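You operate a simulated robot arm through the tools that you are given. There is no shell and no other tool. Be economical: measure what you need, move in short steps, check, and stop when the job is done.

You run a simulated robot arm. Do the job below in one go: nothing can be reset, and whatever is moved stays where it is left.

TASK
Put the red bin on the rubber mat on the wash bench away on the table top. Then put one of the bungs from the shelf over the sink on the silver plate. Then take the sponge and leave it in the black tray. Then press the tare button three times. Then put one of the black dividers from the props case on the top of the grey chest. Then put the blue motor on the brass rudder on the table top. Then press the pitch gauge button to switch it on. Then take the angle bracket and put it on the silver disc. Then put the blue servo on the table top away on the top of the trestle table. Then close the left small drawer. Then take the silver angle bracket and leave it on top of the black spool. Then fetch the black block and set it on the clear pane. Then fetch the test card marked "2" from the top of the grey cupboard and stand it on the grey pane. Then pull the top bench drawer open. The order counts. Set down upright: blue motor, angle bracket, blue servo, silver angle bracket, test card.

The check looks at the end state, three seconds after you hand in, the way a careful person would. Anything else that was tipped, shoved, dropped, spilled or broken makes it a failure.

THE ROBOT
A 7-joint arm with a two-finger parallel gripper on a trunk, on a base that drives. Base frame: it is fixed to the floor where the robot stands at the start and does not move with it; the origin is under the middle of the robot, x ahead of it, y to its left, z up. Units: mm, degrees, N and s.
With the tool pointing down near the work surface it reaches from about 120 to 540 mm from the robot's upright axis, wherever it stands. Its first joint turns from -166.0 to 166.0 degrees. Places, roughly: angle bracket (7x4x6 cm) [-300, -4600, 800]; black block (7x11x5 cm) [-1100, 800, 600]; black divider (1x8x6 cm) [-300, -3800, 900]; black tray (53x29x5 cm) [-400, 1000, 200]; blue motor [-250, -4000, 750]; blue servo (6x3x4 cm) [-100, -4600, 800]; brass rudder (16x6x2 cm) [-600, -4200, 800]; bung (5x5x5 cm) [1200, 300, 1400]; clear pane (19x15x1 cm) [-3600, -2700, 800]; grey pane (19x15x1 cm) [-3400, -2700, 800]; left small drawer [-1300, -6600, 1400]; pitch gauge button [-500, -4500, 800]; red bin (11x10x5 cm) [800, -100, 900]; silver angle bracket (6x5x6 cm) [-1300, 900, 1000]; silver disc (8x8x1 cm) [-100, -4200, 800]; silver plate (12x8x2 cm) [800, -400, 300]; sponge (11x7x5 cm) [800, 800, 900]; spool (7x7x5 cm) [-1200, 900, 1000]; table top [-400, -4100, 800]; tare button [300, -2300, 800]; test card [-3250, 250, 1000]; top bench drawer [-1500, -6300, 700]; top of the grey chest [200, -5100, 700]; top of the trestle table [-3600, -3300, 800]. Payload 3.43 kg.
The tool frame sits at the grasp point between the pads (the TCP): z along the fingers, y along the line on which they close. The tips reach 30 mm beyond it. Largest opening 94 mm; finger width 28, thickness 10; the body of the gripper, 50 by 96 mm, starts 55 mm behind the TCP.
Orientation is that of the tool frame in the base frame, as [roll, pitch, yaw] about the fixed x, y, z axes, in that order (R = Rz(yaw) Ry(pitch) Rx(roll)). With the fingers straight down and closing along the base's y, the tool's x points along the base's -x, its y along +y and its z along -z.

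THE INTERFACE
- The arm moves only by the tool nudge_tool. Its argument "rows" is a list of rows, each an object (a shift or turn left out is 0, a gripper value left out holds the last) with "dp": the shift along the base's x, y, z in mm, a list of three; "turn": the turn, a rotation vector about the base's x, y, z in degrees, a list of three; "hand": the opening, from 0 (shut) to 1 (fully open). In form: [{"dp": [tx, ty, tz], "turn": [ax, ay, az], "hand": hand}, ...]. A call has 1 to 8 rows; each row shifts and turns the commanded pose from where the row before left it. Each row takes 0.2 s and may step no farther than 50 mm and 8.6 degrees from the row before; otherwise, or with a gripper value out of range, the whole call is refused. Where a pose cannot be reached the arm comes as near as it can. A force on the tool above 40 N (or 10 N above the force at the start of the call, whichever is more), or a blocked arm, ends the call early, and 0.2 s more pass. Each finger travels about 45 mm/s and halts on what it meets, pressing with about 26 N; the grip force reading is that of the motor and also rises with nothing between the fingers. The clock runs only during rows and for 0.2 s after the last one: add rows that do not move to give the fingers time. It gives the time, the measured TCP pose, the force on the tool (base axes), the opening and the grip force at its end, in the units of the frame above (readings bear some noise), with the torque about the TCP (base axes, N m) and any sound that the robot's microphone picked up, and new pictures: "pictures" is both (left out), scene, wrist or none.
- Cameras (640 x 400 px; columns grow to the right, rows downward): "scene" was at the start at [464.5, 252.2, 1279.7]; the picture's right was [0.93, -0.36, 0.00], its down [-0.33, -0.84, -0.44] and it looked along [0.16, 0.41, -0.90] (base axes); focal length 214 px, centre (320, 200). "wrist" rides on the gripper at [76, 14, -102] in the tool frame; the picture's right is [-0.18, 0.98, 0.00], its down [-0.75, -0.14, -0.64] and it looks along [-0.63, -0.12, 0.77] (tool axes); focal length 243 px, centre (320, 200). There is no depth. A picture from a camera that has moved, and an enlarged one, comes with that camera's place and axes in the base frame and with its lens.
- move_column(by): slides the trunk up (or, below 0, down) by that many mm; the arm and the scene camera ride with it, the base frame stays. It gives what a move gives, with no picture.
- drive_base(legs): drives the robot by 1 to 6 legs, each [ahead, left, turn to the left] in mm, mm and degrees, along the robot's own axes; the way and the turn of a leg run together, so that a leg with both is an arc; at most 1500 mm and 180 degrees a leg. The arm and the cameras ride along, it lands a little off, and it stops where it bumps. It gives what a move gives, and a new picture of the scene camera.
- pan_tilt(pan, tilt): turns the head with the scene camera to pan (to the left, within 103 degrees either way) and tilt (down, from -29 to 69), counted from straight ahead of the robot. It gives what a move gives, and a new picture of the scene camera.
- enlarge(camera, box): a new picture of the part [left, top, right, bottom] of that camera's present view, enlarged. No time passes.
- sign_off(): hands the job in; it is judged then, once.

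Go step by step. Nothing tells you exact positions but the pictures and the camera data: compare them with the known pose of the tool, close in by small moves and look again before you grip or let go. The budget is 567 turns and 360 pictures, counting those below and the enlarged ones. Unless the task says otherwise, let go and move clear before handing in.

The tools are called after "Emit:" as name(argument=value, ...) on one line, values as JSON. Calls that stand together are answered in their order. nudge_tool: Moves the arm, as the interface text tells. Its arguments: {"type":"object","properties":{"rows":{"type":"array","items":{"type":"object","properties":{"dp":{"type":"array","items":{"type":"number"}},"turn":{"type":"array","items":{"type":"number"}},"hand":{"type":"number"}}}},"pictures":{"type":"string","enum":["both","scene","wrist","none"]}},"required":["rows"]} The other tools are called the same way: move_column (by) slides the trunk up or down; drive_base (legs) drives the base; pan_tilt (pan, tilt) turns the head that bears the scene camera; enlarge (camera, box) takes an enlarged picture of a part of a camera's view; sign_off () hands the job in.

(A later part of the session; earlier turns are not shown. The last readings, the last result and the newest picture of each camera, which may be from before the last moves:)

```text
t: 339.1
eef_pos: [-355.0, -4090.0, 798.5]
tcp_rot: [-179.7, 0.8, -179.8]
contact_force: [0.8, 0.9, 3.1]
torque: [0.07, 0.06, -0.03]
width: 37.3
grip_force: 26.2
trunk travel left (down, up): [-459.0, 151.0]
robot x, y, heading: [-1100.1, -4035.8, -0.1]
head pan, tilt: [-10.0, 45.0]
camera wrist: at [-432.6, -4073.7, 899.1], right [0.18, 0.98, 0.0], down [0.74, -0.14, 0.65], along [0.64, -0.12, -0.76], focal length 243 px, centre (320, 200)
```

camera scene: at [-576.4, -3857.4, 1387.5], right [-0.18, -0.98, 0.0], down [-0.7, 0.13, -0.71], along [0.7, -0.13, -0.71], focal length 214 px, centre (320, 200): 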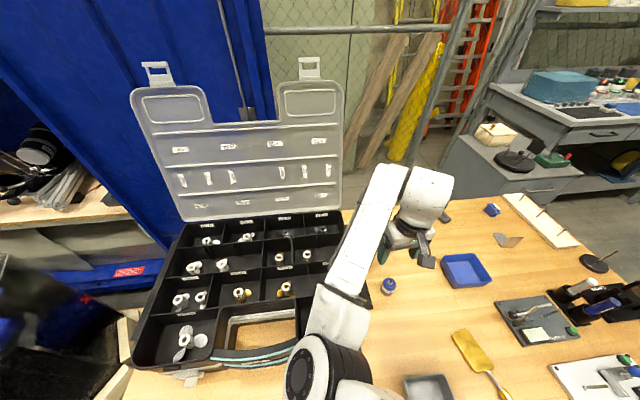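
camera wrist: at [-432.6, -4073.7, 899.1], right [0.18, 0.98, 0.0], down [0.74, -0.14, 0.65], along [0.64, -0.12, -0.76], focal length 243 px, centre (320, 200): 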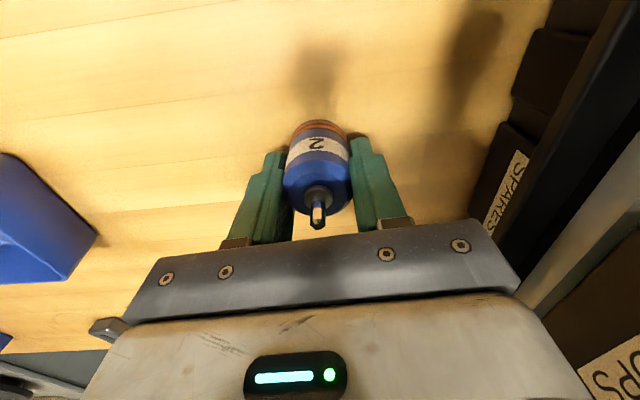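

Gripped (37 mm). I lift and check that it hangs straight.

Emit:
nudge_tool(rows=[{"dp": [0, 0, 30]}, {"dp": [0, 0, 40]}, {"dp": [0, 0, 40]}, {}], pictures="both")

```text
t: 340.1
eef_pos: [-358.8, -4093.8, 901.2]
tcp_rot: [-179.3, -0.2, -179.9]
contact_force: [0.3, -0.2, -1.6]
torque: [-0.01, 0.01, -0.01]
width: 36.6
grip_force: 25.5
trunk travel left (down, up): [-459.0, 151.0]
robot x, y, heading: [-1100.3, -4034.5, -0.5]
head pan, tilt: [-10.0, 45.0]
camera scene: at [-576.4, -3857.4, 1387.3], right [-0.18, -0.98, 0.0], down [-0.7, 0.13, -0.71], along [0.7, -0.13, -0.71], focal length 214 px, centre (320, 200)
camera wrist: at [-433.2, -4077.5, 1003.4], right [0.18, 0.98, -0.01], down [0.76, -0.13, 0.64], along [0.63, -0.13, -0.77], focal length 243 px, centre (320, 200)
```

scene: 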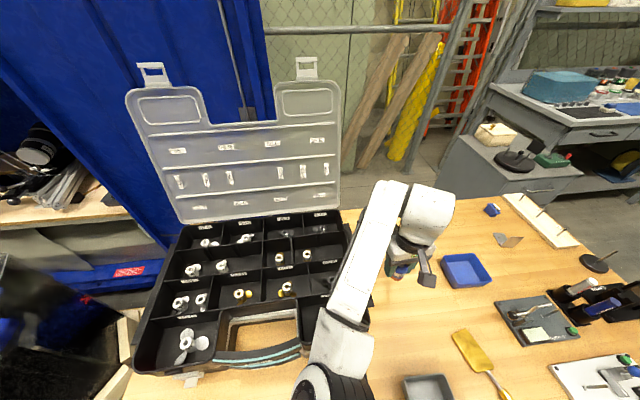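
wrist: 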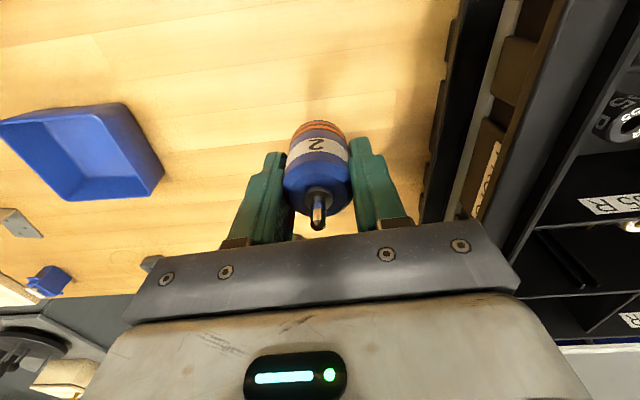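

The motor is held upright. It seems the arm may have nudged the props case a few millimetres; I will check that after. Now I take the motor over the brass rudder.

Emit:
nudge_tool(rows=[{"dp": [-25, -35, 10]}, {"dp": [-25, -35, 10]}, {"dp": [-30, -35, 0]}, {"dp": [-30, -30, 0]}, {}], pictures="both")

```text
t: 341.3
eef_pos: [-469.1, -4228.2, 921.7]
tcp_rot: [-179.4, -0.2, -179.9]
contact_force: [0.2, 0.3, -1.3]
torque: [0.02, -0.01, -0.01]
width: 36.4
grip_force: 26.3
trunk travel left (down, up): [-459.0, 151.0]
robot x, y, heading: [-1100.3, -4036.1, -0.6]
head pan, tilt: [-10.0, 45.0]
camera scene: at [-576.4, -3857.5, 1387.5], right [-0.18, -0.98, 0.0], down [-0.7, 0.13, -0.71], along [0.7, -0.13, -0.71], focal length 214 px, centre (320, 200)
camera wrist: at [-544.7, -4211.8, 1023.6], right [0.18, 0.98, -0.01], down [0.75, -0.13, 0.64], along [0.63, -0.12, -0.77], focal length 243 px, centre (320, 200)
```

scene: 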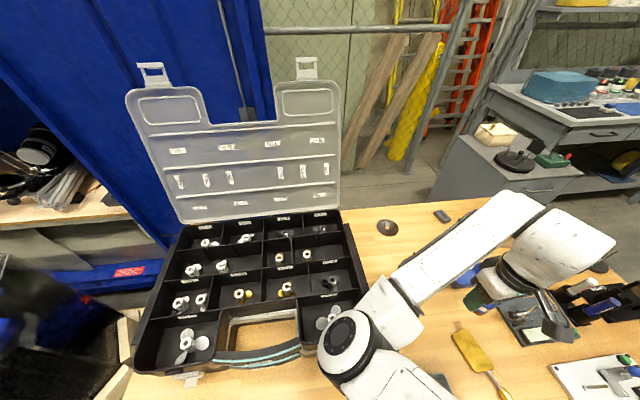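
wrist: 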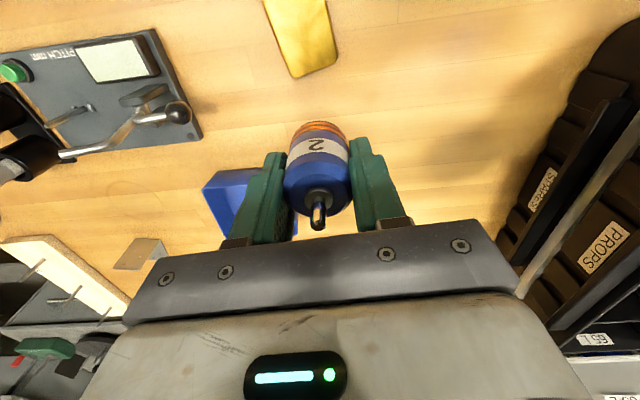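

Emit:
nudge_tool(rows=[{"dp": [-32, -2, -10]}, {"dp": [-31, -2, -30]}, {"dp": [0, 0, -25]}, {}], pictures="both")

```text
t: 342.3
eef_pos: [-532.1, -4231.6, 856.3]
tcp_rot: [-179.3, -0.1, -180.0]
contact_force: [-0.3, 0.9, -1.6]
torque: [0.02, 0.0, 0.0]
width: 36.3
grip_force: 26.3
trunk travel left (down, up): [-459.0, 151.0]
robot x, y, heading: [-1102.4, -4032.2, -0.3]
head pan, tilt: [-10.0, 45.0]
camera scene: at [-576.4, -3857.5, 1387.5], right [-0.18, -0.98, 0.0], down [-0.7, 0.13, -0.71], along [0.7, -0.13, -0.71], focal length 214 px, centre (320, 200)
camera wrist: at [-606.6, -4215.1, 957.7], right [0.18, 0.98, -0.01], down [0.75, -0.13, 0.64], along [0.63, -0.13, -0.77], focal length 243 px, centre (320, 200)
```

scene: 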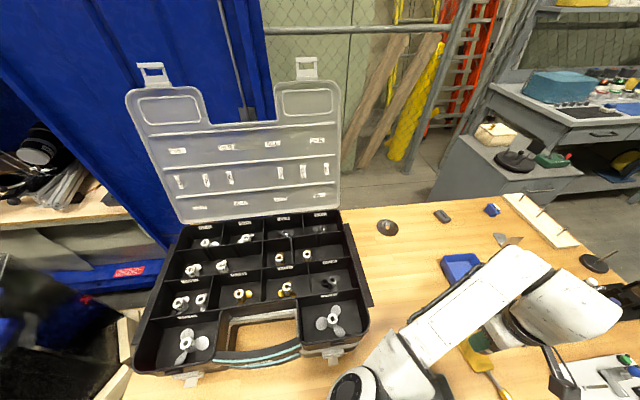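
wrist: 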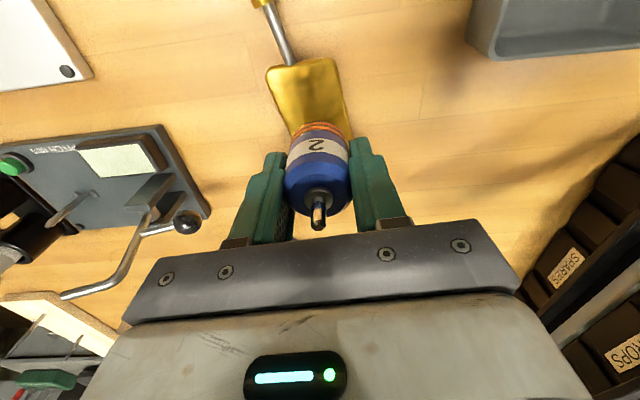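

The blade spans x −574…−493 around y −4234; the motor is over its middle. I creep down.

Emit:
nudge_tool(rows=[{"dp": [-3, -1, -20]}, {"dp": [0, 0, -12]}, {"dp": [0, 0, -4]}, {"dp": [0, 0, -3]}, {"dp": [0, 0, -3]}, {"dp": [0, 0, -3]}], pictures="wrist")

```text
t: 343.7
eef_pos: [-533.0, -4230.9, 811.0]
tcp_rot: [-179.4, -0.1, -179.9]
contact_force: [0.0, 0.0, -1.6]
torque: [0.03, 0.02, 0.0]
width: 36.6
grip_force: 25.9
trunk travel left (down, up): [-459.0, 151.0]
robot x, y, heading: [-1099.8, -4034.8, -0.2]
head pan, tilt: [-10.0, 45.0]
camera wrist: at [-608.5, -4216.3, 913.2], right [0.18, 0.98, -0.01], down [0.75, -0.13, 0.64], along [0.63, -0.13, -0.77], focal length 243 px, centre (320, 200)
```

wrist: 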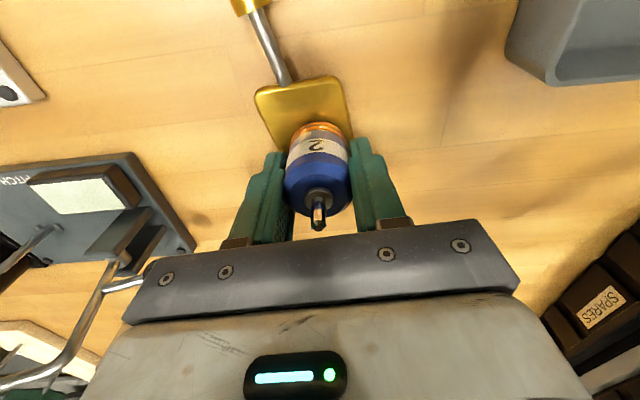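

Emit:
nudge_tool(rows=[{"dp": [0, 0, -3]}, {"dp": [0, 0, -3]}, {"dp": [0, 0, -3]}, {"dp": [0, 0, -3]}, {"dp": [0, 0, -3]}], pictures="none")

```text
t: 344.9
eef_pos: [-533.1, -4231.3, 799.2]
tcp_rot: [-179.1, 0.0, -179.9]
contact_force: [-2.4, 4.8, 20.4]
torque: [0.26, 0.33, 0.05]
width: 35.1
grip_force: 26.4
trunk travel left (down, up): [-459.0, 151.0]
robot x, y, heading: [-1097.2, -4034.3, -0.2]
head pan, tilt: [-10.0, 45.0]
stopped in row 5: the force on the tool passed its limit at 45 N (the readings are from after the stop); the commanded pose is now the measured one
```

Contact. I relax, open and rise straight up.

Emit:
nudge_tool(rows=[{"dp": [0, 0, 1]}, {"hand": 0.55}, {}, {"hand": 0.7}, {"dp": [0, 0, 20]}, {"dp": [0, 0, 40]}, {"dp": [0, 0, 40]}, {}], pictures="both")

```text
t: 346.7
eef_pos: [-531.5, -4231.3, 899.5]
tcp_rot: [-179.3, -0.2, -179.9]
contact_force: [-0.4, -0.4, 0.4]
torque: [0.02, 0.02, -0.03]
width: 65.9
grip_force: 0.0
trunk travel left (down, up): [-459.0, 151.0]
robot x, y, heading: [-1096.2, -4033.1, -0.5]
head pan, tilt: [-10.0, 45.0]
camera scene: at [-576.5, -3857.3, 1387.5], right [-0.18, -0.98, 0.0], down [-0.7, 0.13, -0.71], along [0.7, -0.13, -0.71], focal length 214 px, centre (320, 200)
camera wrist: at [-607.7, -4215.7, 1001.7], right [0.18, 0.98, -0.01], down [0.76, -0.13, 0.64], along [0.63, -0.13, -0.77], focal length 243 px, centre (320, 200)
```

scene: 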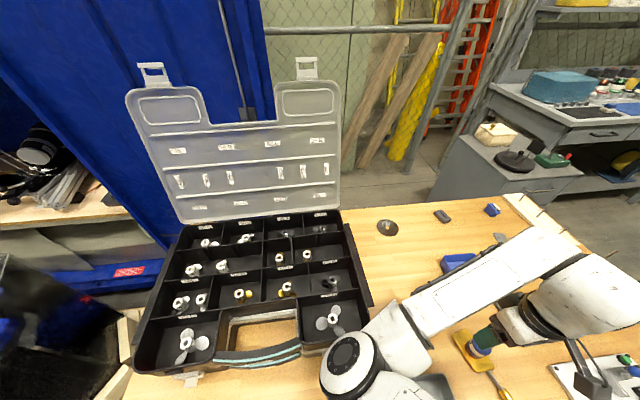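
wrist: 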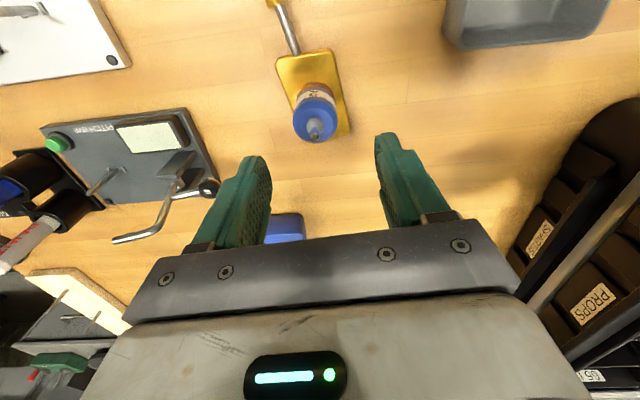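

The motor stands on the rudder's blade. Next the PITCH gauge's green button near (−545, −4499); I raise, drive right and look.

Emit:
nudge_tool(rows=[{"dp": [-30, 10, 40]}, {"dp": [-20, 20, 40], "hand": 0}, {}], pictures="none")

Emit:
drive_base(legs=[[-60, -430, 0.4]])

Emit:
pan_tilt(pan=10, tilt=60)

```text
refused: row 1 steps farther than a row can; nothing moved
```

```text
t: 349.3
eef_pos: [-593.2, -4660.3, 899.1]
tcp_rot: [-179.3, -0.1, -179.7]
contact_force: [-0.5, 0.1, -0.1]
torque: [-0.02, -0.03, -0.03]
width: 65.7
grip_force: 0.0
trunk travel left (down, up): [-459.0, 151.0]
robot x, y, heading: [-1162.1, -4467.2, -0.1]
head pan, tilt: [-10.0, 45.0]
camera scene: at [-638.6, -4286.4, 1387.5], right [-0.18, -0.98, 0.0], down [-0.7, 0.12, -0.71], along [0.7, -0.12, -0.71], focal length 214 px, centre (320, 200)
```

scene: 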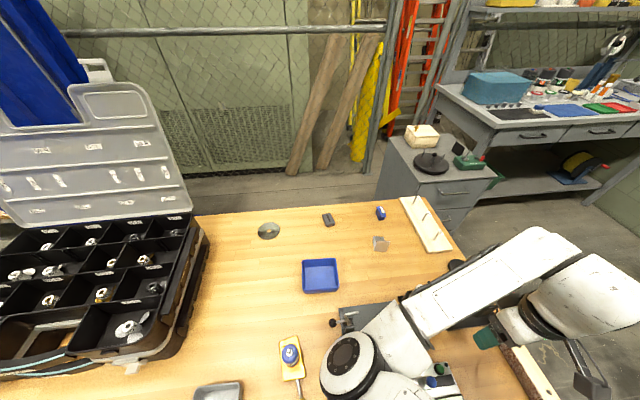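

```text
t: 350.2
eef_pos: [-593.1, -4662.5, 899.6]
tcp_rot: [-179.4, -0.1, -179.6]
contact_force: [-0.1, 0.1, 0.1]
torque: [0.03, -0.02, 0.02]
width: 65.7
grip_force: 0.1
trunk travel left (down, up): [-459.0, 151.0]
robot x, y, heading: [-1161.3, -4467.3, 0.0]
head pan, tilt: [10.0, 60.0]
camera scene: at [-653.0, -4260.9, 1368.1], right [0.17, -0.99, 0.0], down [-0.85, -0.15, -0.5], along [0.49, 0.09, -0.87], focal length 214 px, centre (320, 200)
```

scene: 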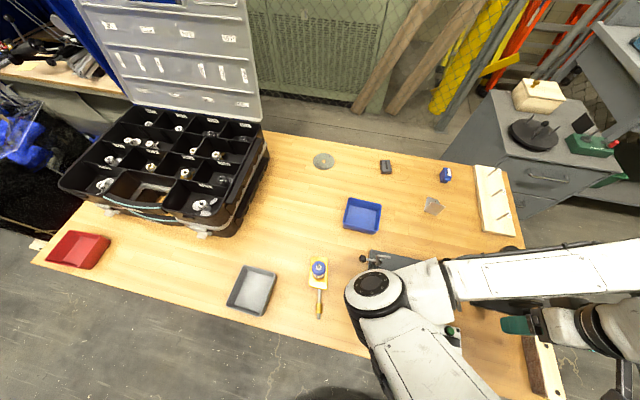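

Emit:
nudge_tool(rows=[{"dp": [-5, 10, 45]}, {"dp": [-5, 30, 35], "hand": 0}, {"dp": [0, 45, 0]}, {"dp": [0, 45, 0]}, {"dp": [0, 40, 0]}, {}], pictures="both")

```text
t: 351.6
eef_pos: [-602.1, -4491.2, 979.3]
tcp_rot: [-179.4, 0.0, -179.7]
contact_force: [0.8, 0.2, -0.3]
torque: [0.01, 0.01, -0.01]
width: 0.2
grip_force: 26.6
trunk travel left (down, up): [-459.0, 151.0]
robot x, y, heading: [-1159.6, -4465.0, -0.1]
head pan, tilt: [10.0, 60.0]
camera scene: at [-653.1, -4260.6, 1368.1], right [0.17, -0.99, 0.0], down [-0.85, -0.15, -0.5], along [0.49, 0.09, -0.87], focal length 214 px, centre (320, 200)
camera wrist: at [-678.7, -4474.9, 1081.1], right [0.18, 0.98, -0.01], down [0.76, -0.13, 0.64], along [0.63, -0.12, -0.77], focal length 243 px, centre (320, 200)
```

scene: 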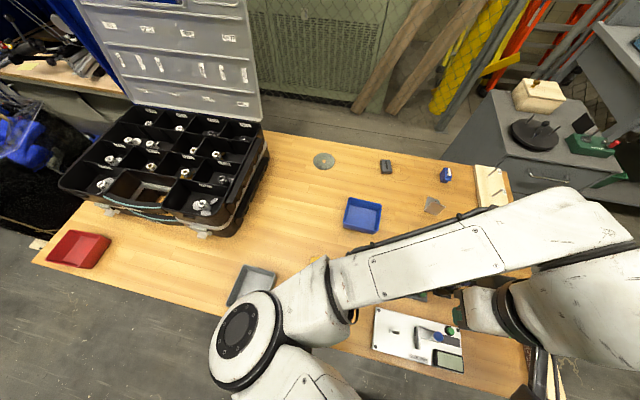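
wrist: 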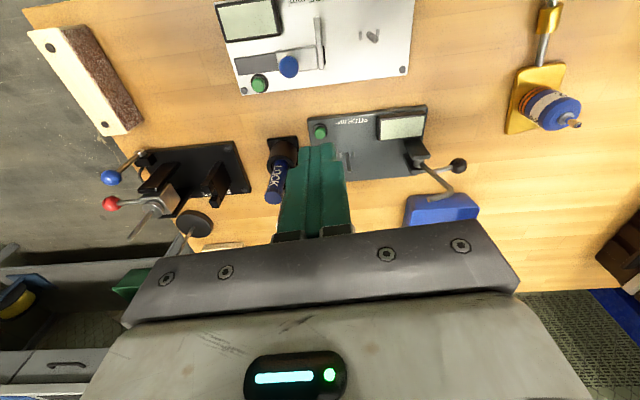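

Emit:
enlarge(camera="wrist", box=[200, 0, 460, 170])

```text
2.35 times, centred on (330, 85) of wrist
camera zoom: at [-678.7, -4474.9, 1081.1], right [0.18, 0.98, -0.01], down [0.76, -0.13, 0.64], along [0.63, -0.12, -0.77], focal length 571 px, centre (296, 471)
```

zoom: 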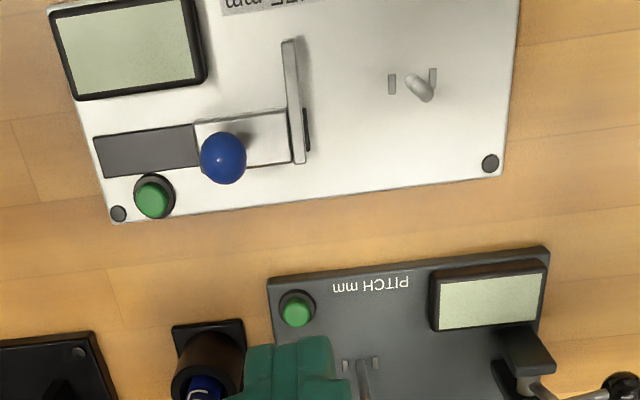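

The PITCH button is at (−545, −4501, 777). A pen stands close beside it, so I turn the tool 90° to keep the gripper body narrow on that side.

Emit:
nudge_tool(rows=[{"turn": [0, 0, -8.5]}, {"turn": [0, 0, -8.5]}, {"turn": [0, 0, -8.5]}, {"turn": [0, 0, -8.5]}, {"turn": [0, 0, -8.5]}, {"turn": [0, 0, -8.5]}, {"turn": [0, 0, -8.5]}, {"turn": [0, 0, -8.5]}], pictures="none")

Emit:
nudge_tool(rows=[{"turn": [0, 0, -8.5], "dp": [20, -3, 0]}, {"turn": [0, 0, -8.5], "dp": [20, -3, -20]}, {"turn": [0, 0, -5], "dp": [17, -3, -30]}, {"dp": [0, 0, -40]}, {}], pictures="both")

```text
t: 353.4
eef_pos: [-602.3, -4489.4, 979.6]
tcp_rot: [-179.3, -0.1, 112.1]
contact_force: [0.4, -0.4, -0.1]
torque: [0.02, -0.01, -0.02]
width: 0.1
grip_force: 26.1
trunk travel left (down, up): [-459.0, 151.0]
robot x, y, heading: [-1158.5, -4464.4, -0.2]
head pan, tilt: [10.0, 60.0]
```

```text
t: 354.6
eef_pos: [-544.5, -4498.8, 887.8]
tcp_rot: [-179.3, -0.1, 90.3]
contact_force: [-0.2, -0.1, -0.4]
torque: [-0.03, 0.01, -0.05]
width: 0.2
grip_force: 25.8
trunk travel left (down, up): [-459.0, 151.0]
robot x, y, heading: [-1159.6, -4469.0, -0.0]
head pan, tilt: [10.0, 60.0]
camera scene: at [-653.0, -4260.7, 1368.0], right [0.17, -0.99, 0.0], down [-0.85, -0.15, -0.5], along [0.49, 0.09, -0.87], focal length 214 px, centre (320, 200)
camera wrist: at [-528.7, -4422.0, 990.5], right [0.98, -0.18, -0.01], down [-0.13, -0.76, 0.64], along [-0.13, -0.63, -0.77], focal length 243 px, centre (320, 200)
```

scene: 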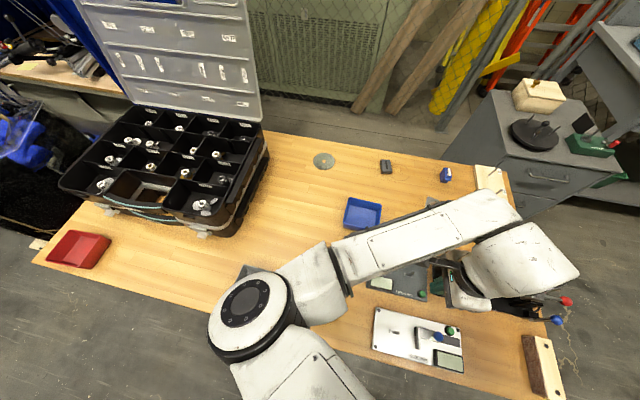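
wrist: 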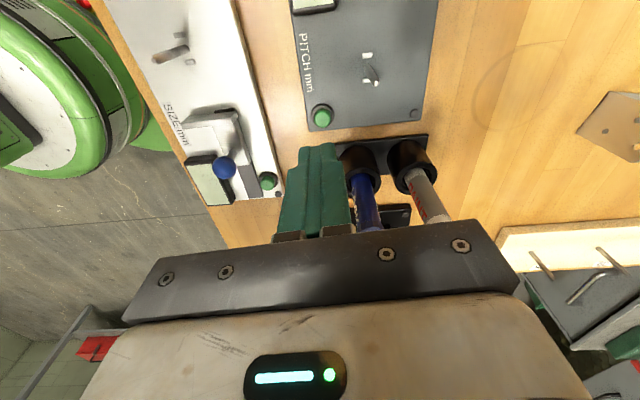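

Emit:
move_column(by=110)

Emit:
nudge_tool(rows=[{"dp": [0, -2, -45]}, {"dp": [0, 0, -45]}, {"dp": [0, 0, -45]}, {"dp": [0, 0, -40]}, {}], pictures="both")

```text
t: 356.0
eef_pos: [-544.5, -4499.4, 998.3]
tcp_rot: [-179.3, -0.1, 90.3]
contact_force: [-0.1, -1.2, 0.2]
torque: [0.01, -0.01, -0.01]
width: 0.0
grip_force: 25.9
trunk travel left (down, up): [-569.0, 41.0]
robot x, y, heading: [-1160.3, -4461.3, -0.0]
head pan, tilt: [10.0, 60.0]
```

```text
t: 357.2
eef_pos: [-545.9, -4498.7, 824.7]
tcp_rot: [-179.3, 0.1, 90.3]
contact_force: [0.1, -0.3, 0.8]
torque: [0.04, 0.0, -0.01]
width: 0.0
grip_force: 26.1
trunk travel left (down, up): [-569.0, 41.0]
robot x, y, heading: [-1165.9, -4463.4, -0.4]
head pan, tilt: [10.0, 60.0]
camera scene: at [-652.9, -4260.7, 1478.0], right [0.17, -0.99, 0.0], down [-0.85, -0.15, -0.5], along [0.49, 0.09, -0.87], focal length 214 px, centre (320, 200)
camera wrist: at [-530.2, -4422.3, 926.0], right [0.98, -0.18, -0.01], down [-0.13, -0.76, 0.64], along [-0.12, -0.63, -0.77], focal length 243 px, centre (320, 200)
```

scene: 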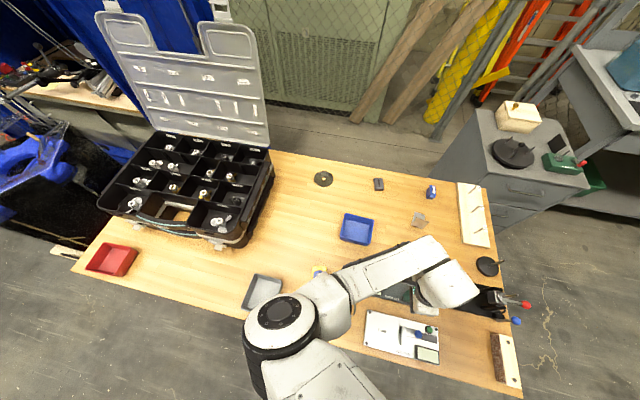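
wrist: 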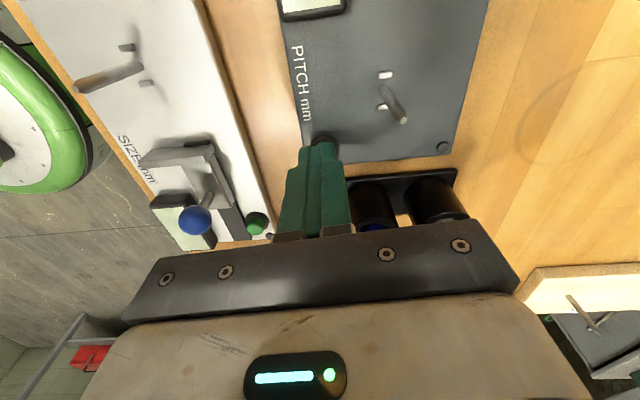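

Emit:
nudge_tool(rows=[{"dp": [1, -2, -6]}, {"dp": [0, 0, -5]}, {"dp": [0, 0, -4]}, {"dp": [0, 0, -3]}], pictures="none")

```text
t: 358.2
eef_pos: [-543.5, -4502.0, 806.3]
tcp_rot: [-179.3, -0.1, 90.3]
contact_force: [-4.6, 5.0, 23.4]
torque: [0.12, 0.14, -0.06]
width: 0.0
grip_force: 26.1
trunk travel left (down, up): [-569.0, 41.0]
robot x, y, heading: [-1161.2, -4465.2, -0.0]
head pan, tilt: [10.0, 60.0]
heard: click
```

A click. I rise and look at the display.

Emit:
nudge_tool(rows=[{"dp": [0, 0, 20]}, {"dp": [0, 0, 45]}, {"dp": [0, 20, 45]}, {"dp": [0, 30, 30]}, {"dp": [-20, 40, 10]}, {}], pictures="wrist")

```text
t: 359.6
eef_pos: [-563.4, -4410.2, 955.8]
tcp_rot: [-179.3, -0.1, 90.3]
contact_force: [-0.2, 0.2, -0.2]
torque: [-0.01, 0.01, -0.03]
width: 0.1
grip_force: 26.2
trunk travel left (down, up): [-569.0, 41.0]
robot x, y, heading: [-1161.2, -4465.4, -0.1]
head pan, tilt: [10.0, 60.0]
camera wrist: at [-547.1, -4334.0, 1058.6], right [0.98, -0.18, -0.01], down [-0.13, -0.76, 0.64], along [-0.13, -0.63, -0.77], focal length 243 px, centre (320, 200)
```

wrist: 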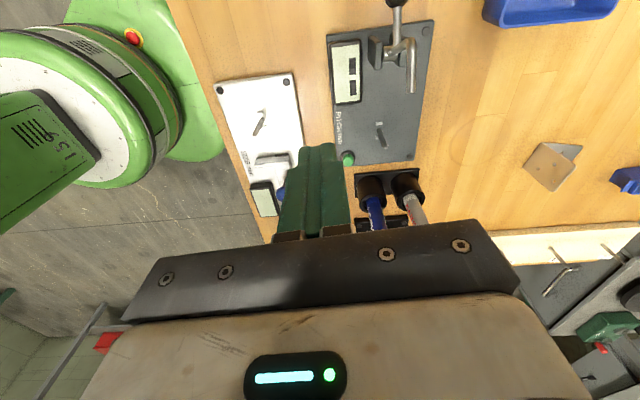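

The gauge shows digits, so it is on. Next the angle bracket near (−276, −4552): I drive closer and bring the tool over it.

Emit:
drive_base(legs=[[120, 0, 0]])

Emit:
nudge_tool(rows=[{"dp": [35, -30, 0], "hand": 0.6}, {"dp": [35, -30, 0]}, {"dp": [35, -30, 0]}, {"dp": [35, -30, 0]}, {"dp": [25, -35, 0]}, {"dp": [0, -30, 0]}, {}], pictures="both")

```text
t: 360.8
eef_pos: [-441.3, -4409.8, 955.6]
tcp_rot: [-179.3, 0.0, 90.4]
contact_force: [-0.3, -0.4, -0.1]
torque: [0.0, 0.01, 0.0]
width: 0.1
grip_force: 26.3
trunk travel left (down, up): [-569.0, 41.0]
robot x, y, heading: [-1038.0, -4464.6, -0.2]
head pan, tilt: [10.0, 60.0]
camera scene: at [-533.0, -4260.0, 1478.1], right [0.17, -0.98, 0.0], down [-0.85, -0.15, -0.5], along [0.49, 0.09, -0.87], focal length 214 px, centre (320, 200)
```

scene: 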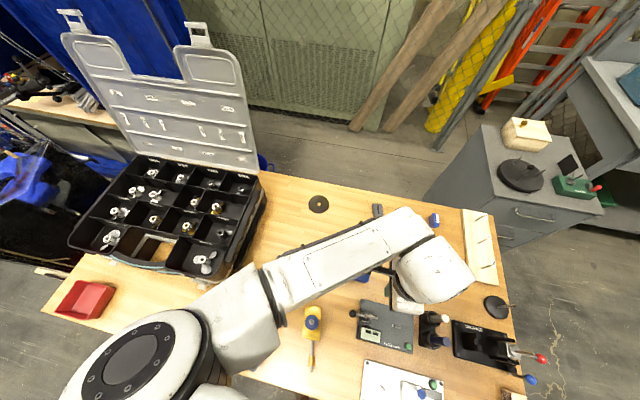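

```text
t: 362.4
eef_pos: [-277.5, -4594.3, 957.6]
tcp_rot: [-179.3, -0.1, 90.5]
contact_force: [0.3, 0.1, 0.4]
torque: [0.02, -0.03, 0.03]
width: 56.2
grip_force: 0.1
trunk travel left (down, up): [-569.0, 41.0]
robot x, y, heading: [-1044.4, -4467.3, -0.2]
head pan, tilt: [10.0, 60.0]
camera scene: at [-532.8, -4260.3, 1478.0], right [0.17, -0.98, 0.0], down [-0.85, -0.15, -0.5], along [0.49, 0.09, -0.87], focal length 214 px, centre (320, 200)
camera wrist: at [-261.5, -4517.6, 1060.0], right [0.98, -0.18, -0.01], down [-0.13, -0.76, 0.64], along [-0.12, -0.63, -0.77], focal length 243 px, centre (320, 200)
```

scene: 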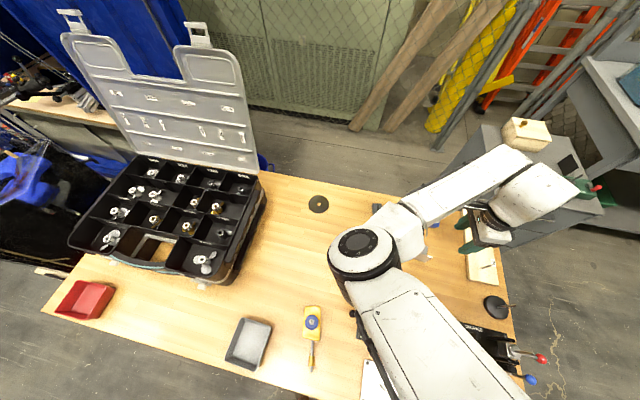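
wrist: 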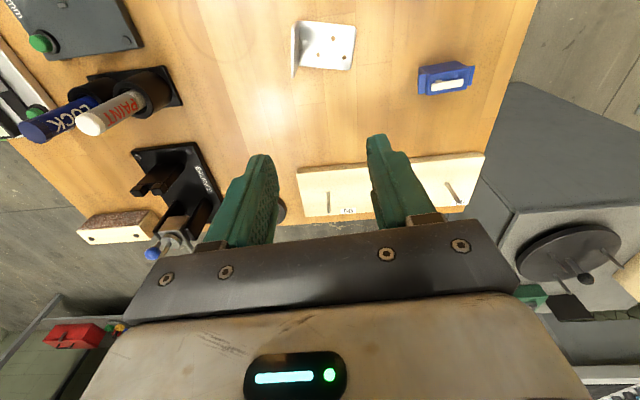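

The bracket's upright plate is at about x −296, y −4555, turned some 12°. I align the tool with it and lower around the plate.

Emit:
nudge_tool(rows=[{"dp": [-9, 20, -25], "turn": [0, 0, -6]}, {"dp": [-8, 19, -30], "turn": [0, 0, -6]}, {}], pictures="wrist")

```text
t: 363.2
eef_pos: [-296.1, -4557.1, 902.3]
tcp_rot: [-179.2, 0.0, 78.3]
contact_force: [0.0, -0.7, -0.5]
torque: [0.03, 0.01, -0.02]
width: 56.5
grip_force: 0.0
trunk travel left (down, up): [-569.0, 41.0]
robot x, y, heading: [-1037.9, -4464.9, -0.0]
head pan, tilt: [10.0, 60.0]
camera wrist: at [-264.4, -4484.1, 1003.8], right [0.93, -0.38, -0.01], down [-0.28, -0.71, 0.64], along [-0.25, -0.59, -0.77], focal length 243 px, centre (320, 200)
```

wrist: 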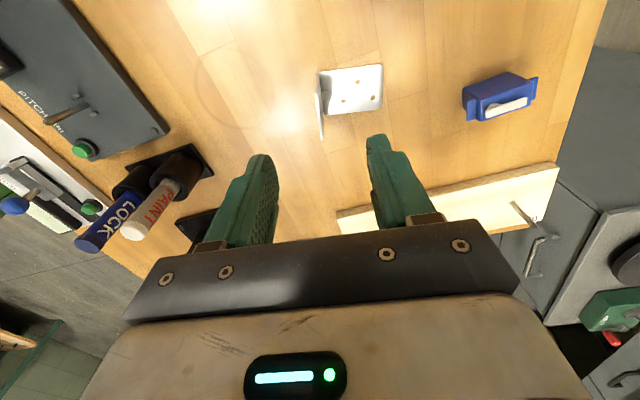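

Emit:
nudge_tool(rows=[{"dp": [2, 6, -40]}, {"dp": [0, 0, -35]}, {"dp": [0, 0, -15]}, {}], pictures="wrist")

```text
t: 364.2
eef_pos: [-292.8, -4551.8, 810.1]
tcp_rot: [-179.3, -0.1, 78.3]
contact_force: [0.1, 1.3, -0.1]
torque: [0.0, 0.0, 0.01]
width: 56.2
grip_force: 0.0
trunk travel left (down, up): [-569.0, 41.0]
robot x, y, heading: [-1042.1, -4464.3, -0.1]
head pan, tilt: [10.0, 60.0]
camera wrist: at [-261.8, -4479.2, 912.1], right [0.93, -0.38, -0.01], down [-0.28, -0.71, 0.64], along [-0.25, -0.59, -0.77], focal length 243 px, centre (320, 200)
```

wrist: 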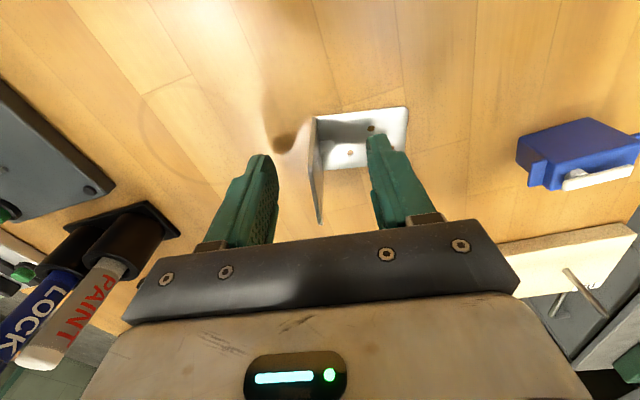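

The plate is between the fingers. I close and lift.

Emit:
nudge_tool(rows=[{"hand": 0}, {}, {}, {}, {}], pictures="none")

Emit:
nudge_tool(rows=[{"dp": [0, 0, 20]}, {"dp": [0, 0, 40]}, {"dp": [0, 0, 45]}, {"dp": [0, 0, 35]}, {}], pictures="wrist")

```text
t: 365.4
eef_pos: [-292.1, -4550.8, 809.5]
tcp_rot: [-179.3, -0.1, 78.4]
contact_force: [0.4, -0.2, 1.0]
torque: [0.03, -0.09, 0.01]
width: 6.4
grip_force: 25.9
trunk travel left (down, up): [-569.0, 41.0]
robot x, y, heading: [-1041.5, -4465.0, 0.0]
head pan, tilt: [10.0, 60.0]
```

```text
t: 366.6
eef_pos: [-292.9, -4550.4, 952.7]
tcp_rot: [-179.3, -0.1, 78.5]
contact_force: [0.5, 1.0, -0.3]
torque: [0.01, 0.0, -0.03]
width: 6.3
grip_force: 26.3
trunk travel left (down, up): [-569.0, 41.0]
robot x, y, heading: [-1041.9, -4466.0, 0.1]
head pan, tilt: [10.0, 60.0]
camera wrist: at [-262.4, -4478.9, 1053.9], right [0.93, -0.38, -0.01], down [-0.28, -0.71, 0.64], along [-0.25, -0.59, -0.77], focal length 243 px, centre (320, 200)
```

wrist: 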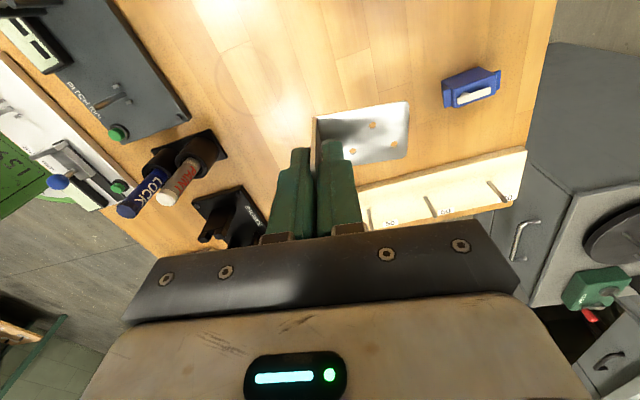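

Bracket held upright. The silver disc's centre is about (−146, −4181); I shift the robot left part of the way, keeping the elbow away from the props case.

Emit:
drive_base(legs=[[80, 150, 0]])

Emit:
nudge_tool(rows=[{"dp": [5, 45, 0]}, {"dp": [5, 45, 0]}, {"dp": [5, 45, 0]}, {"dp": [5, 35, 0]}, {}], pictures="both")

```text
t: 368.1
eef_pos: [-212.4, -4394.7, 951.8]
tcp_rot: [-179.3, 0.0, 78.6]
contact_force: [0.4, 0.2, -0.9]
torque: [-0.01, 0.01, 0.0]
width: 6.1
grip_force: 26.5
trunk travel left (down, up): [-569.0, 41.0]
robot x, y, heading: [-959.6, -4312.7, 0.2]
head pan, tilt: [10.0, 60.0]
camera scene: at [-453.4, -4106.0, 1478.1], right [0.18, -0.98, 0.0], down [-0.85, -0.15, -0.5], along [0.49, 0.09, -0.87], focal length 214 px, centre (320, 200)
```

scene: 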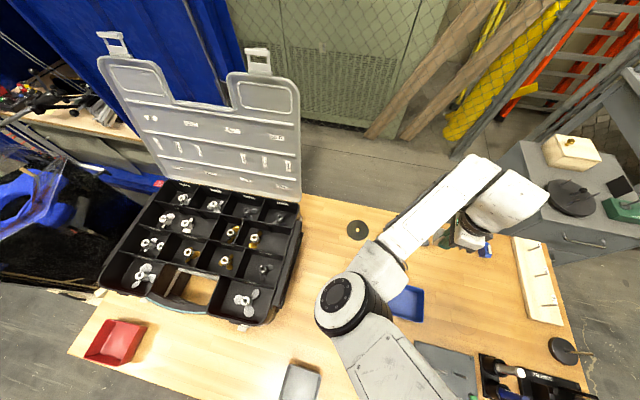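

```text
t: 369.3
eef_pos: [-194.4, -4226.0, 952.0]
tcp_rot: [-179.3, -0.1, 78.6]
contact_force: [-0.3, 0.6, -0.3]
torque: [0.01, -0.06, 0.0]
width: 6.1
grip_force: 26.1
trunk travel left (down, up): [-569.0, 41.0]
robot x, y, heading: [-958.8, -4310.9, 0.2]
head pan, tilt: [10.0, 60.0]
camera scene: at [-453.4, -4105.8, 1478.0], right [0.18, -0.98, 0.0], down [-0.85, -0.15, -0.5], along [0.49, 0.09, -0.87], focal length 214 px, centre (320, 200)
camera wrist: at [-163.5, -4154.5, 1054.7], right [0.93, -0.38, -0.01], down [-0.28, -0.71, 0.64], along [-0.25, -0.59, -0.77], focal length 243 px, centre (320, 200)
```

scene: 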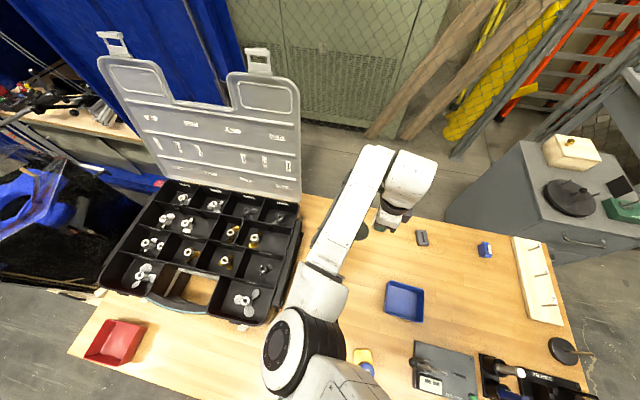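
wrist: 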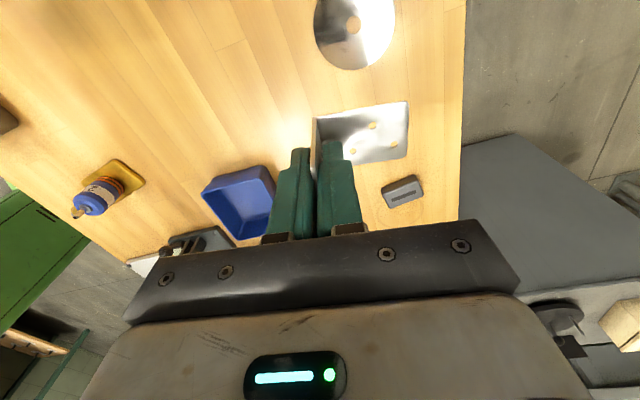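

The disc's centre refines to (−144, −4185). To keep the elbow clear of the case I shift the robot right a bit and reach diagonally.

Emit:
drive_base(legs=[[0, -100, 0]])

Emit:
move_column(by=40)

Emit:
nudge_tool(rows=[{"dp": [4, 40, -20]}, {"dp": [5, 45, -20]}, {"dp": [5, 45, -20]}, {"dp": [4, 16, -40]}, {}], pictures="both")

```text
t: 370.4
eef_pos: [-193.8, -4328.5, 952.7]
tcp_rot: [-179.2, -0.1, 78.4]
contact_force: [0.4, 0.8, -0.1]
torque: [-0.01, -0.01, 0.0]
width: 6.6
grip_force: 25.9
trunk travel left (down, up): [-569.0, 41.0]
robot x, y, heading: [-959.7, -4413.6, -0.2]
head pan, tilt: [10.0, 60.0]
camera scene: at [-452.6, -4206.7, 1478.0], right [0.17, -0.98, 0.0], down [-0.85, -0.15, -0.5], along [0.49, 0.09, -0.87], focal length 214 px, centre (320, 200)
```

scene: 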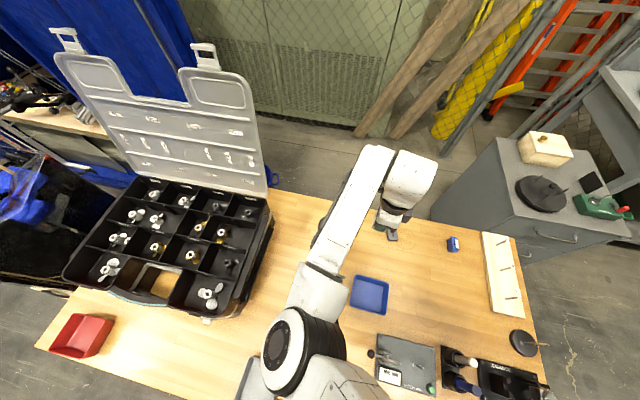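

```text
t: 371.3
eef_pos: [-193.8, -4329.6, 992.4]
tcp_rot: [-179.3, -0.1, 78.4]
contact_force: [-0.2, 0.4, -0.7]
torque: [-0.02, 0.0, 0.0]
width: 6.2
grip_force: 25.8
trunk travel left (down, up): [-609.0, 1.0]
robot x, y, heading: [-961.1, -4412.5, 0.1]
head pan, tilt: [10.0, 60.0]
```

```text
t: 372.5
eef_pos: [-176.0, -4179.3, 892.5]
tcp_rot: [-179.4, 0.0, 78.4]
contact_force: [0.9, 0.2, 0.3]
torque: [-0.02, 0.0, -0.03]
width: 6.1
grip_force: 26.2
trunk travel left (down, up): [-609.0, 1.0]
robot x, y, heading: [-956.4, -4411.5, 0.1]
head pan, tilt: [10.0, 60.0]
camera scene: at [-452.6, -4206.7, 1518.0], right [0.17, -0.98, 0.0], down [-0.85, -0.15, -0.5], along [0.49, 0.09, -0.87], focal length 214 px, centre (320, 200)
camera wrist: at [-144.7, -4107.5, 995.2], right [0.93, -0.38, -0.01], down [-0.28, -0.71, 0.64], along [-0.25, -0.59, -0.77], focal length 243 px, centre (320, 200)
```

scene: 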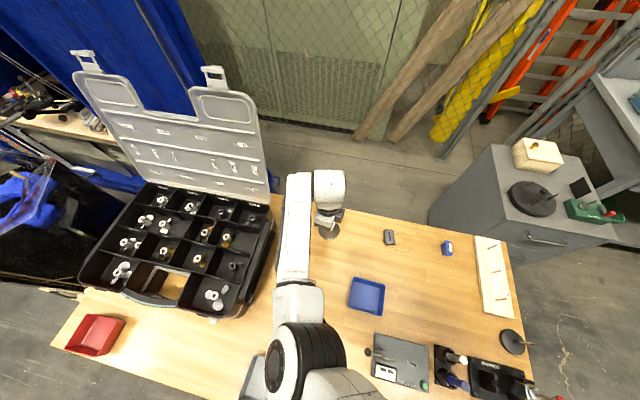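
wrist: 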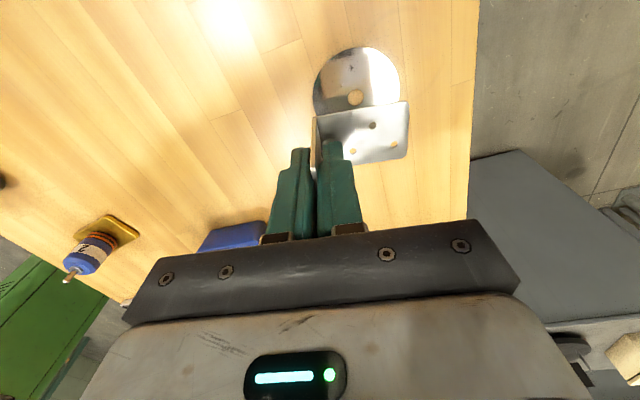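

The bracket's base is exactly over the disc. I lower it.

Emit:
nudge_tool(rows=[{"dp": [1, -1, -35]}, {"dp": [0, 0, -25]}, {"dp": [0, 0, -8]}, {"dp": [0, 0, -3]}, {"dp": [0, 0, -3]}, {"dp": [0, 0, -3]}], pictures="wrist")

```text
t: 373.9
eef_pos: [-175.8, -4184.2, 815.2]
tcp_rot: [-179.3, 0.1, 78.5]
contact_force: [-0.6, 0.7, -0.7]
torque: [0.01, 0.02, 0.02]
width: 6.2
grip_force: 26.0
trunk travel left (down, up): [-609.0, 1.0]
robot x, y, heading: [-964.8, -4414.6, -0.0]
head pan, tilt: [10.0, 60.0]
camera wrist: at [-144.3, -4112.0, 916.9], right [0.93, -0.38, -0.01], down [-0.28, -0.71, 0.64], along [-0.25, -0.59, -0.77], focal length 243 px, centre (320, 200)
```

wrist: 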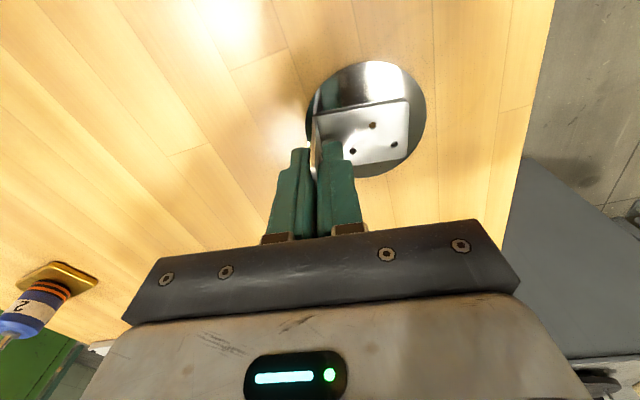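

Emit:
nudge_tool(rows=[{"dp": [2, 5, 0]}, {"dp": [0, 0, -3]}, {"dp": [0, 0, -3]}, {"dp": [0, 0, -3]}, {"dp": [0, 0, -3]}], pictures="wrist")

```text
t: 375.1
eef_pos: [-172.3, -4179.5, 804.7]
tcp_rot: [-179.3, -0.2, 78.4]
contact_force: [2.1, 1.5, 21.2]
torque: [-0.01, -0.27, 0.06]
width: 6.5
grip_force: 25.8
trunk travel left (down, up): [-609.0, 1.0]
robot x, y, heading: [-960.1, -4413.5, -0.2]
head pan, tilt: [10.0, 60.0]
camera wrist: at [-141.6, -4106.5, 906.8], right [0.93, -0.38, -0.01], down [-0.28, -0.71, 0.64], along [-0.25, -0.59, -0.77], focal length 243 px, centre (320, 200)
```

wrist: 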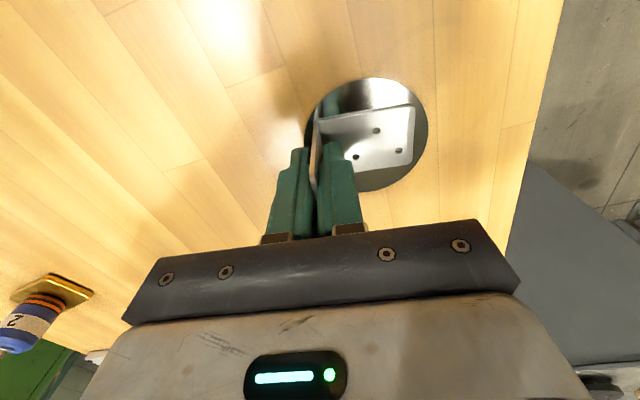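

Contact on the disc. I relax, open, and rise.

Emit:
nudge_tool(rows=[{"dp": [0, 0, 1]}, {"hand": 0.4}, {}, {}, {"dp": [0, 0, 30]}, {"dp": [0, 0, 45]}, {"dp": [0, 0, 45]}, {}], pictures="wrist")

```text
t: 376.9
eef_pos: [-174.2, -4179.5, 924.2]
tcp_rot: [-179.3, -0.1, 78.3]
contact_force: [0.1, -0.2, -0.6]
torque: [0.0, 0.0, -0.01]
width: 37.7
grip_force: 0.0
trunk travel left (down, up): [-609.0, 1.0]
robot x, y, heading: [-961.9, -4410.7, -0.2]
head pan, tilt: [10.0, 60.0]
camera wrist: at [-144.0, -4106.7, 1025.8], right [0.93, -0.38, -0.01], down [-0.28, -0.71, 0.64], along [-0.25, -0.59, -0.77], focal length 243 px, centre (320, 200)
```

wrist: 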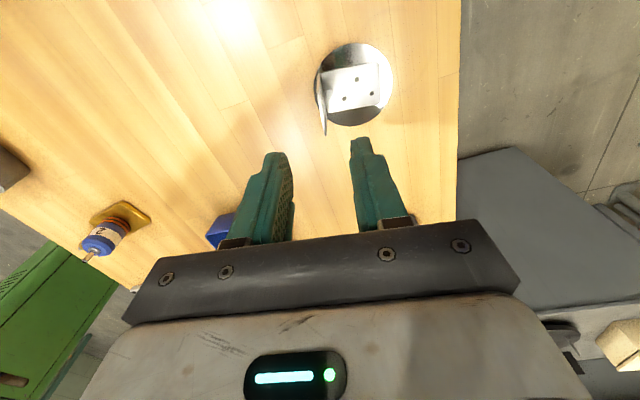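

The bracket stands on the disc. Next the blue servo near (−145, −4608): I shift right and turn the tool back while moving over it.

Emit:
drive_base(legs=[[0, -150, 0]])

Emit:
nudge_tool(rows=[{"dp": [0, -20, 10], "turn": [0, 0, 8.5]}, {"dp": [0, -20, 10], "turn": [0, 0, 8.5]}, {"dp": [0, -20, 0], "turn": [0, 0, 8.5]}, {"dp": [0, -20, 0], "turn": [0, 0, 8.5]}, {"dp": [0, -20, 0], "turn": [0, 0, 8.5]}, {"dp": [0, -20, 0], "turn": [0, 0, 8.5]}, {"dp": [0, -20, 0], "turn": [0, 0, 8.5]}, {"dp": [0, -20, 0], "turn": [0, 0, 8.5]}], pictures="none")

Emit:
nudge_tool(rows=[{"dp": [10, -30, 0], "turn": [0, 0, 8.5], "hand": 0.7}, {"dp": [15, -30, 0], "turn": [0, 0, 8.5]}, {"dp": [15, -30, 0], "turn": [0, 0, 8.5]}, {"dp": [10, -28, 0], "turn": [0, 0, 8]}, {}], pictures="both")

```text
t: 378.2
eef_pos: [-175.5, -4328.2, 924.5]
tcp_rot: [-179.3, -0.1, 78.4]
contact_force: [0.5, -0.1, 0.8]
torque: [0.02, 0.02, -0.05]
width: 37.6
grip_force: 0.0
trunk travel left (down, up): [-609.0, 1.0]
robot x, y, heading: [-961.2, -4561.0, -0.1]
head pan, tilt: [10.0, 60.0]
camera scene: at [-452.6, -4356.4, 1518.0], right [0.17, -0.98, 0.0], down [-0.85, -0.15, -0.5], along [0.49, 0.09, -0.87], focal length 214 px, centre (320, 200)
```

scene: 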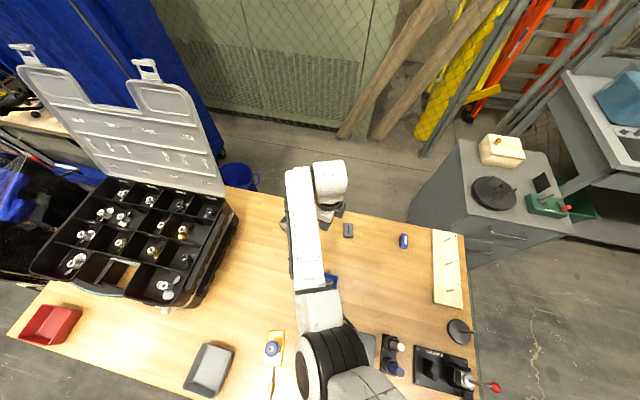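

```text
t: 380.0
eef_pos: [-174.3, -4487.7, 944.1]
tcp_rot: [-179.3, -0.1, 146.6]
contact_force: [0.3, -0.1, -0.4]
torque: [-0.01, -0.01, -0.01]
width: 37.4
grip_force: 0.0
trunk travel left (down, up): [-609.0, 1.0]
robot x, y, heading: [-961.8, -4564.1, -0.1]
head pan, tilt: [10.0, 60.0]
```

```text
t: 381.2
eef_pos: [-124.8, -4606.5, 944.3]
tcp_rot: [-179.2, -0.1, 180.0]
contact_force: [-1.2, 0.5, -0.5]
torque: [0.03, 0.0, 0.01]
width: 65.9
grip_force: 0.0
trunk travel left (down, up): [-609.0, 1.0]
robot x, y, heading: [-959.8, -4557.9, -0.1]
head pan, tilt: [10.0, 60.0]
camera scene: at [-452.5, -4356.7, 1518.0], right [0.17, -0.98, 0.0], down [-0.85, -0.15, -0.5], along [0.49, 0.09, -0.87], focal length 214 px, centre (320, 200)
camera wrist: at [-200.6, -4590.0, 1047.3], right [0.18, 0.98, -0.01], down [0.75, -0.13, 0.64], along [0.63, -0.13, -0.77], focal length 243 px, centre (320, 200)
```

scene: 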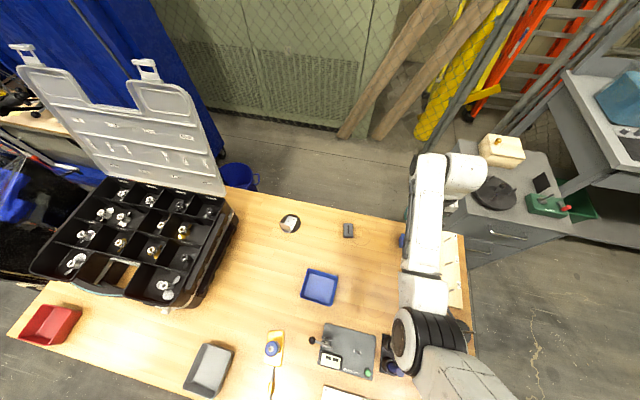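
wrist: 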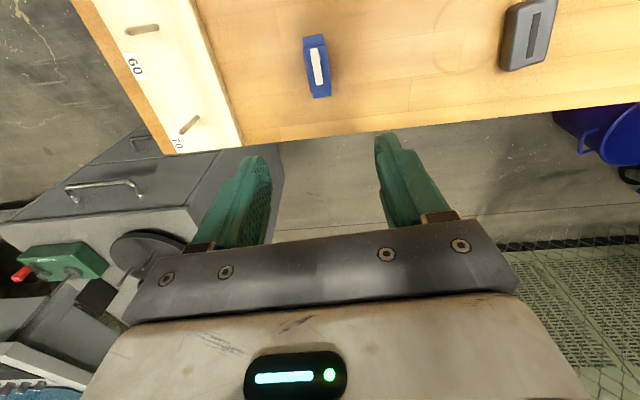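

The servo lies along x, centre (−149, −4606). I lower around it.

Emit:
nudge_tool(rows=[{"dp": [-12, 0, -45]}, {"dp": [-12, 0, -45]}, {"dp": [0, 0, -25]}, {}], pictures="wrist")

```text
t: 382.2
eef_pos: [-147.9, -4606.5, 828.4]
tcp_rot: [-179.4, -0.2, 179.9]
contact_force: [-0.5, -0.3, -0.3]
torque: [0.02, 0.04, -0.01]
width: 65.5
grip_force: 0.1
trunk travel left (down, up): [-609.0, 1.0]
robot x, y, heading: [-957.1, -4562.6, -0.0]
head pan, tilt: [10.0, 60.0]
camera wrist: at [-223.5, -4589.9, 931.0], right [0.19, 0.98, -0.01], down [0.75, -0.13, 0.64], along [0.63, -0.13, -0.77], focal length 243 px, centre (320, 200)
```

wrist: 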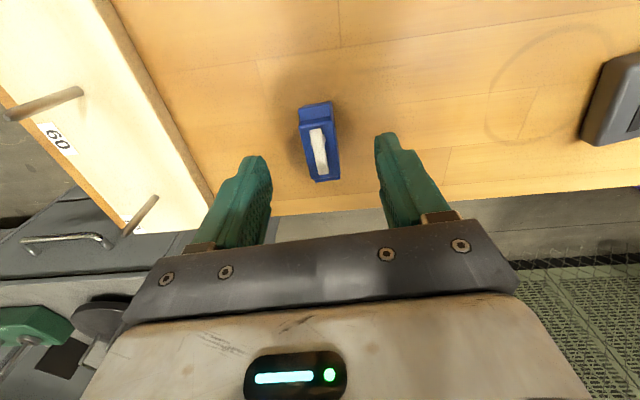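

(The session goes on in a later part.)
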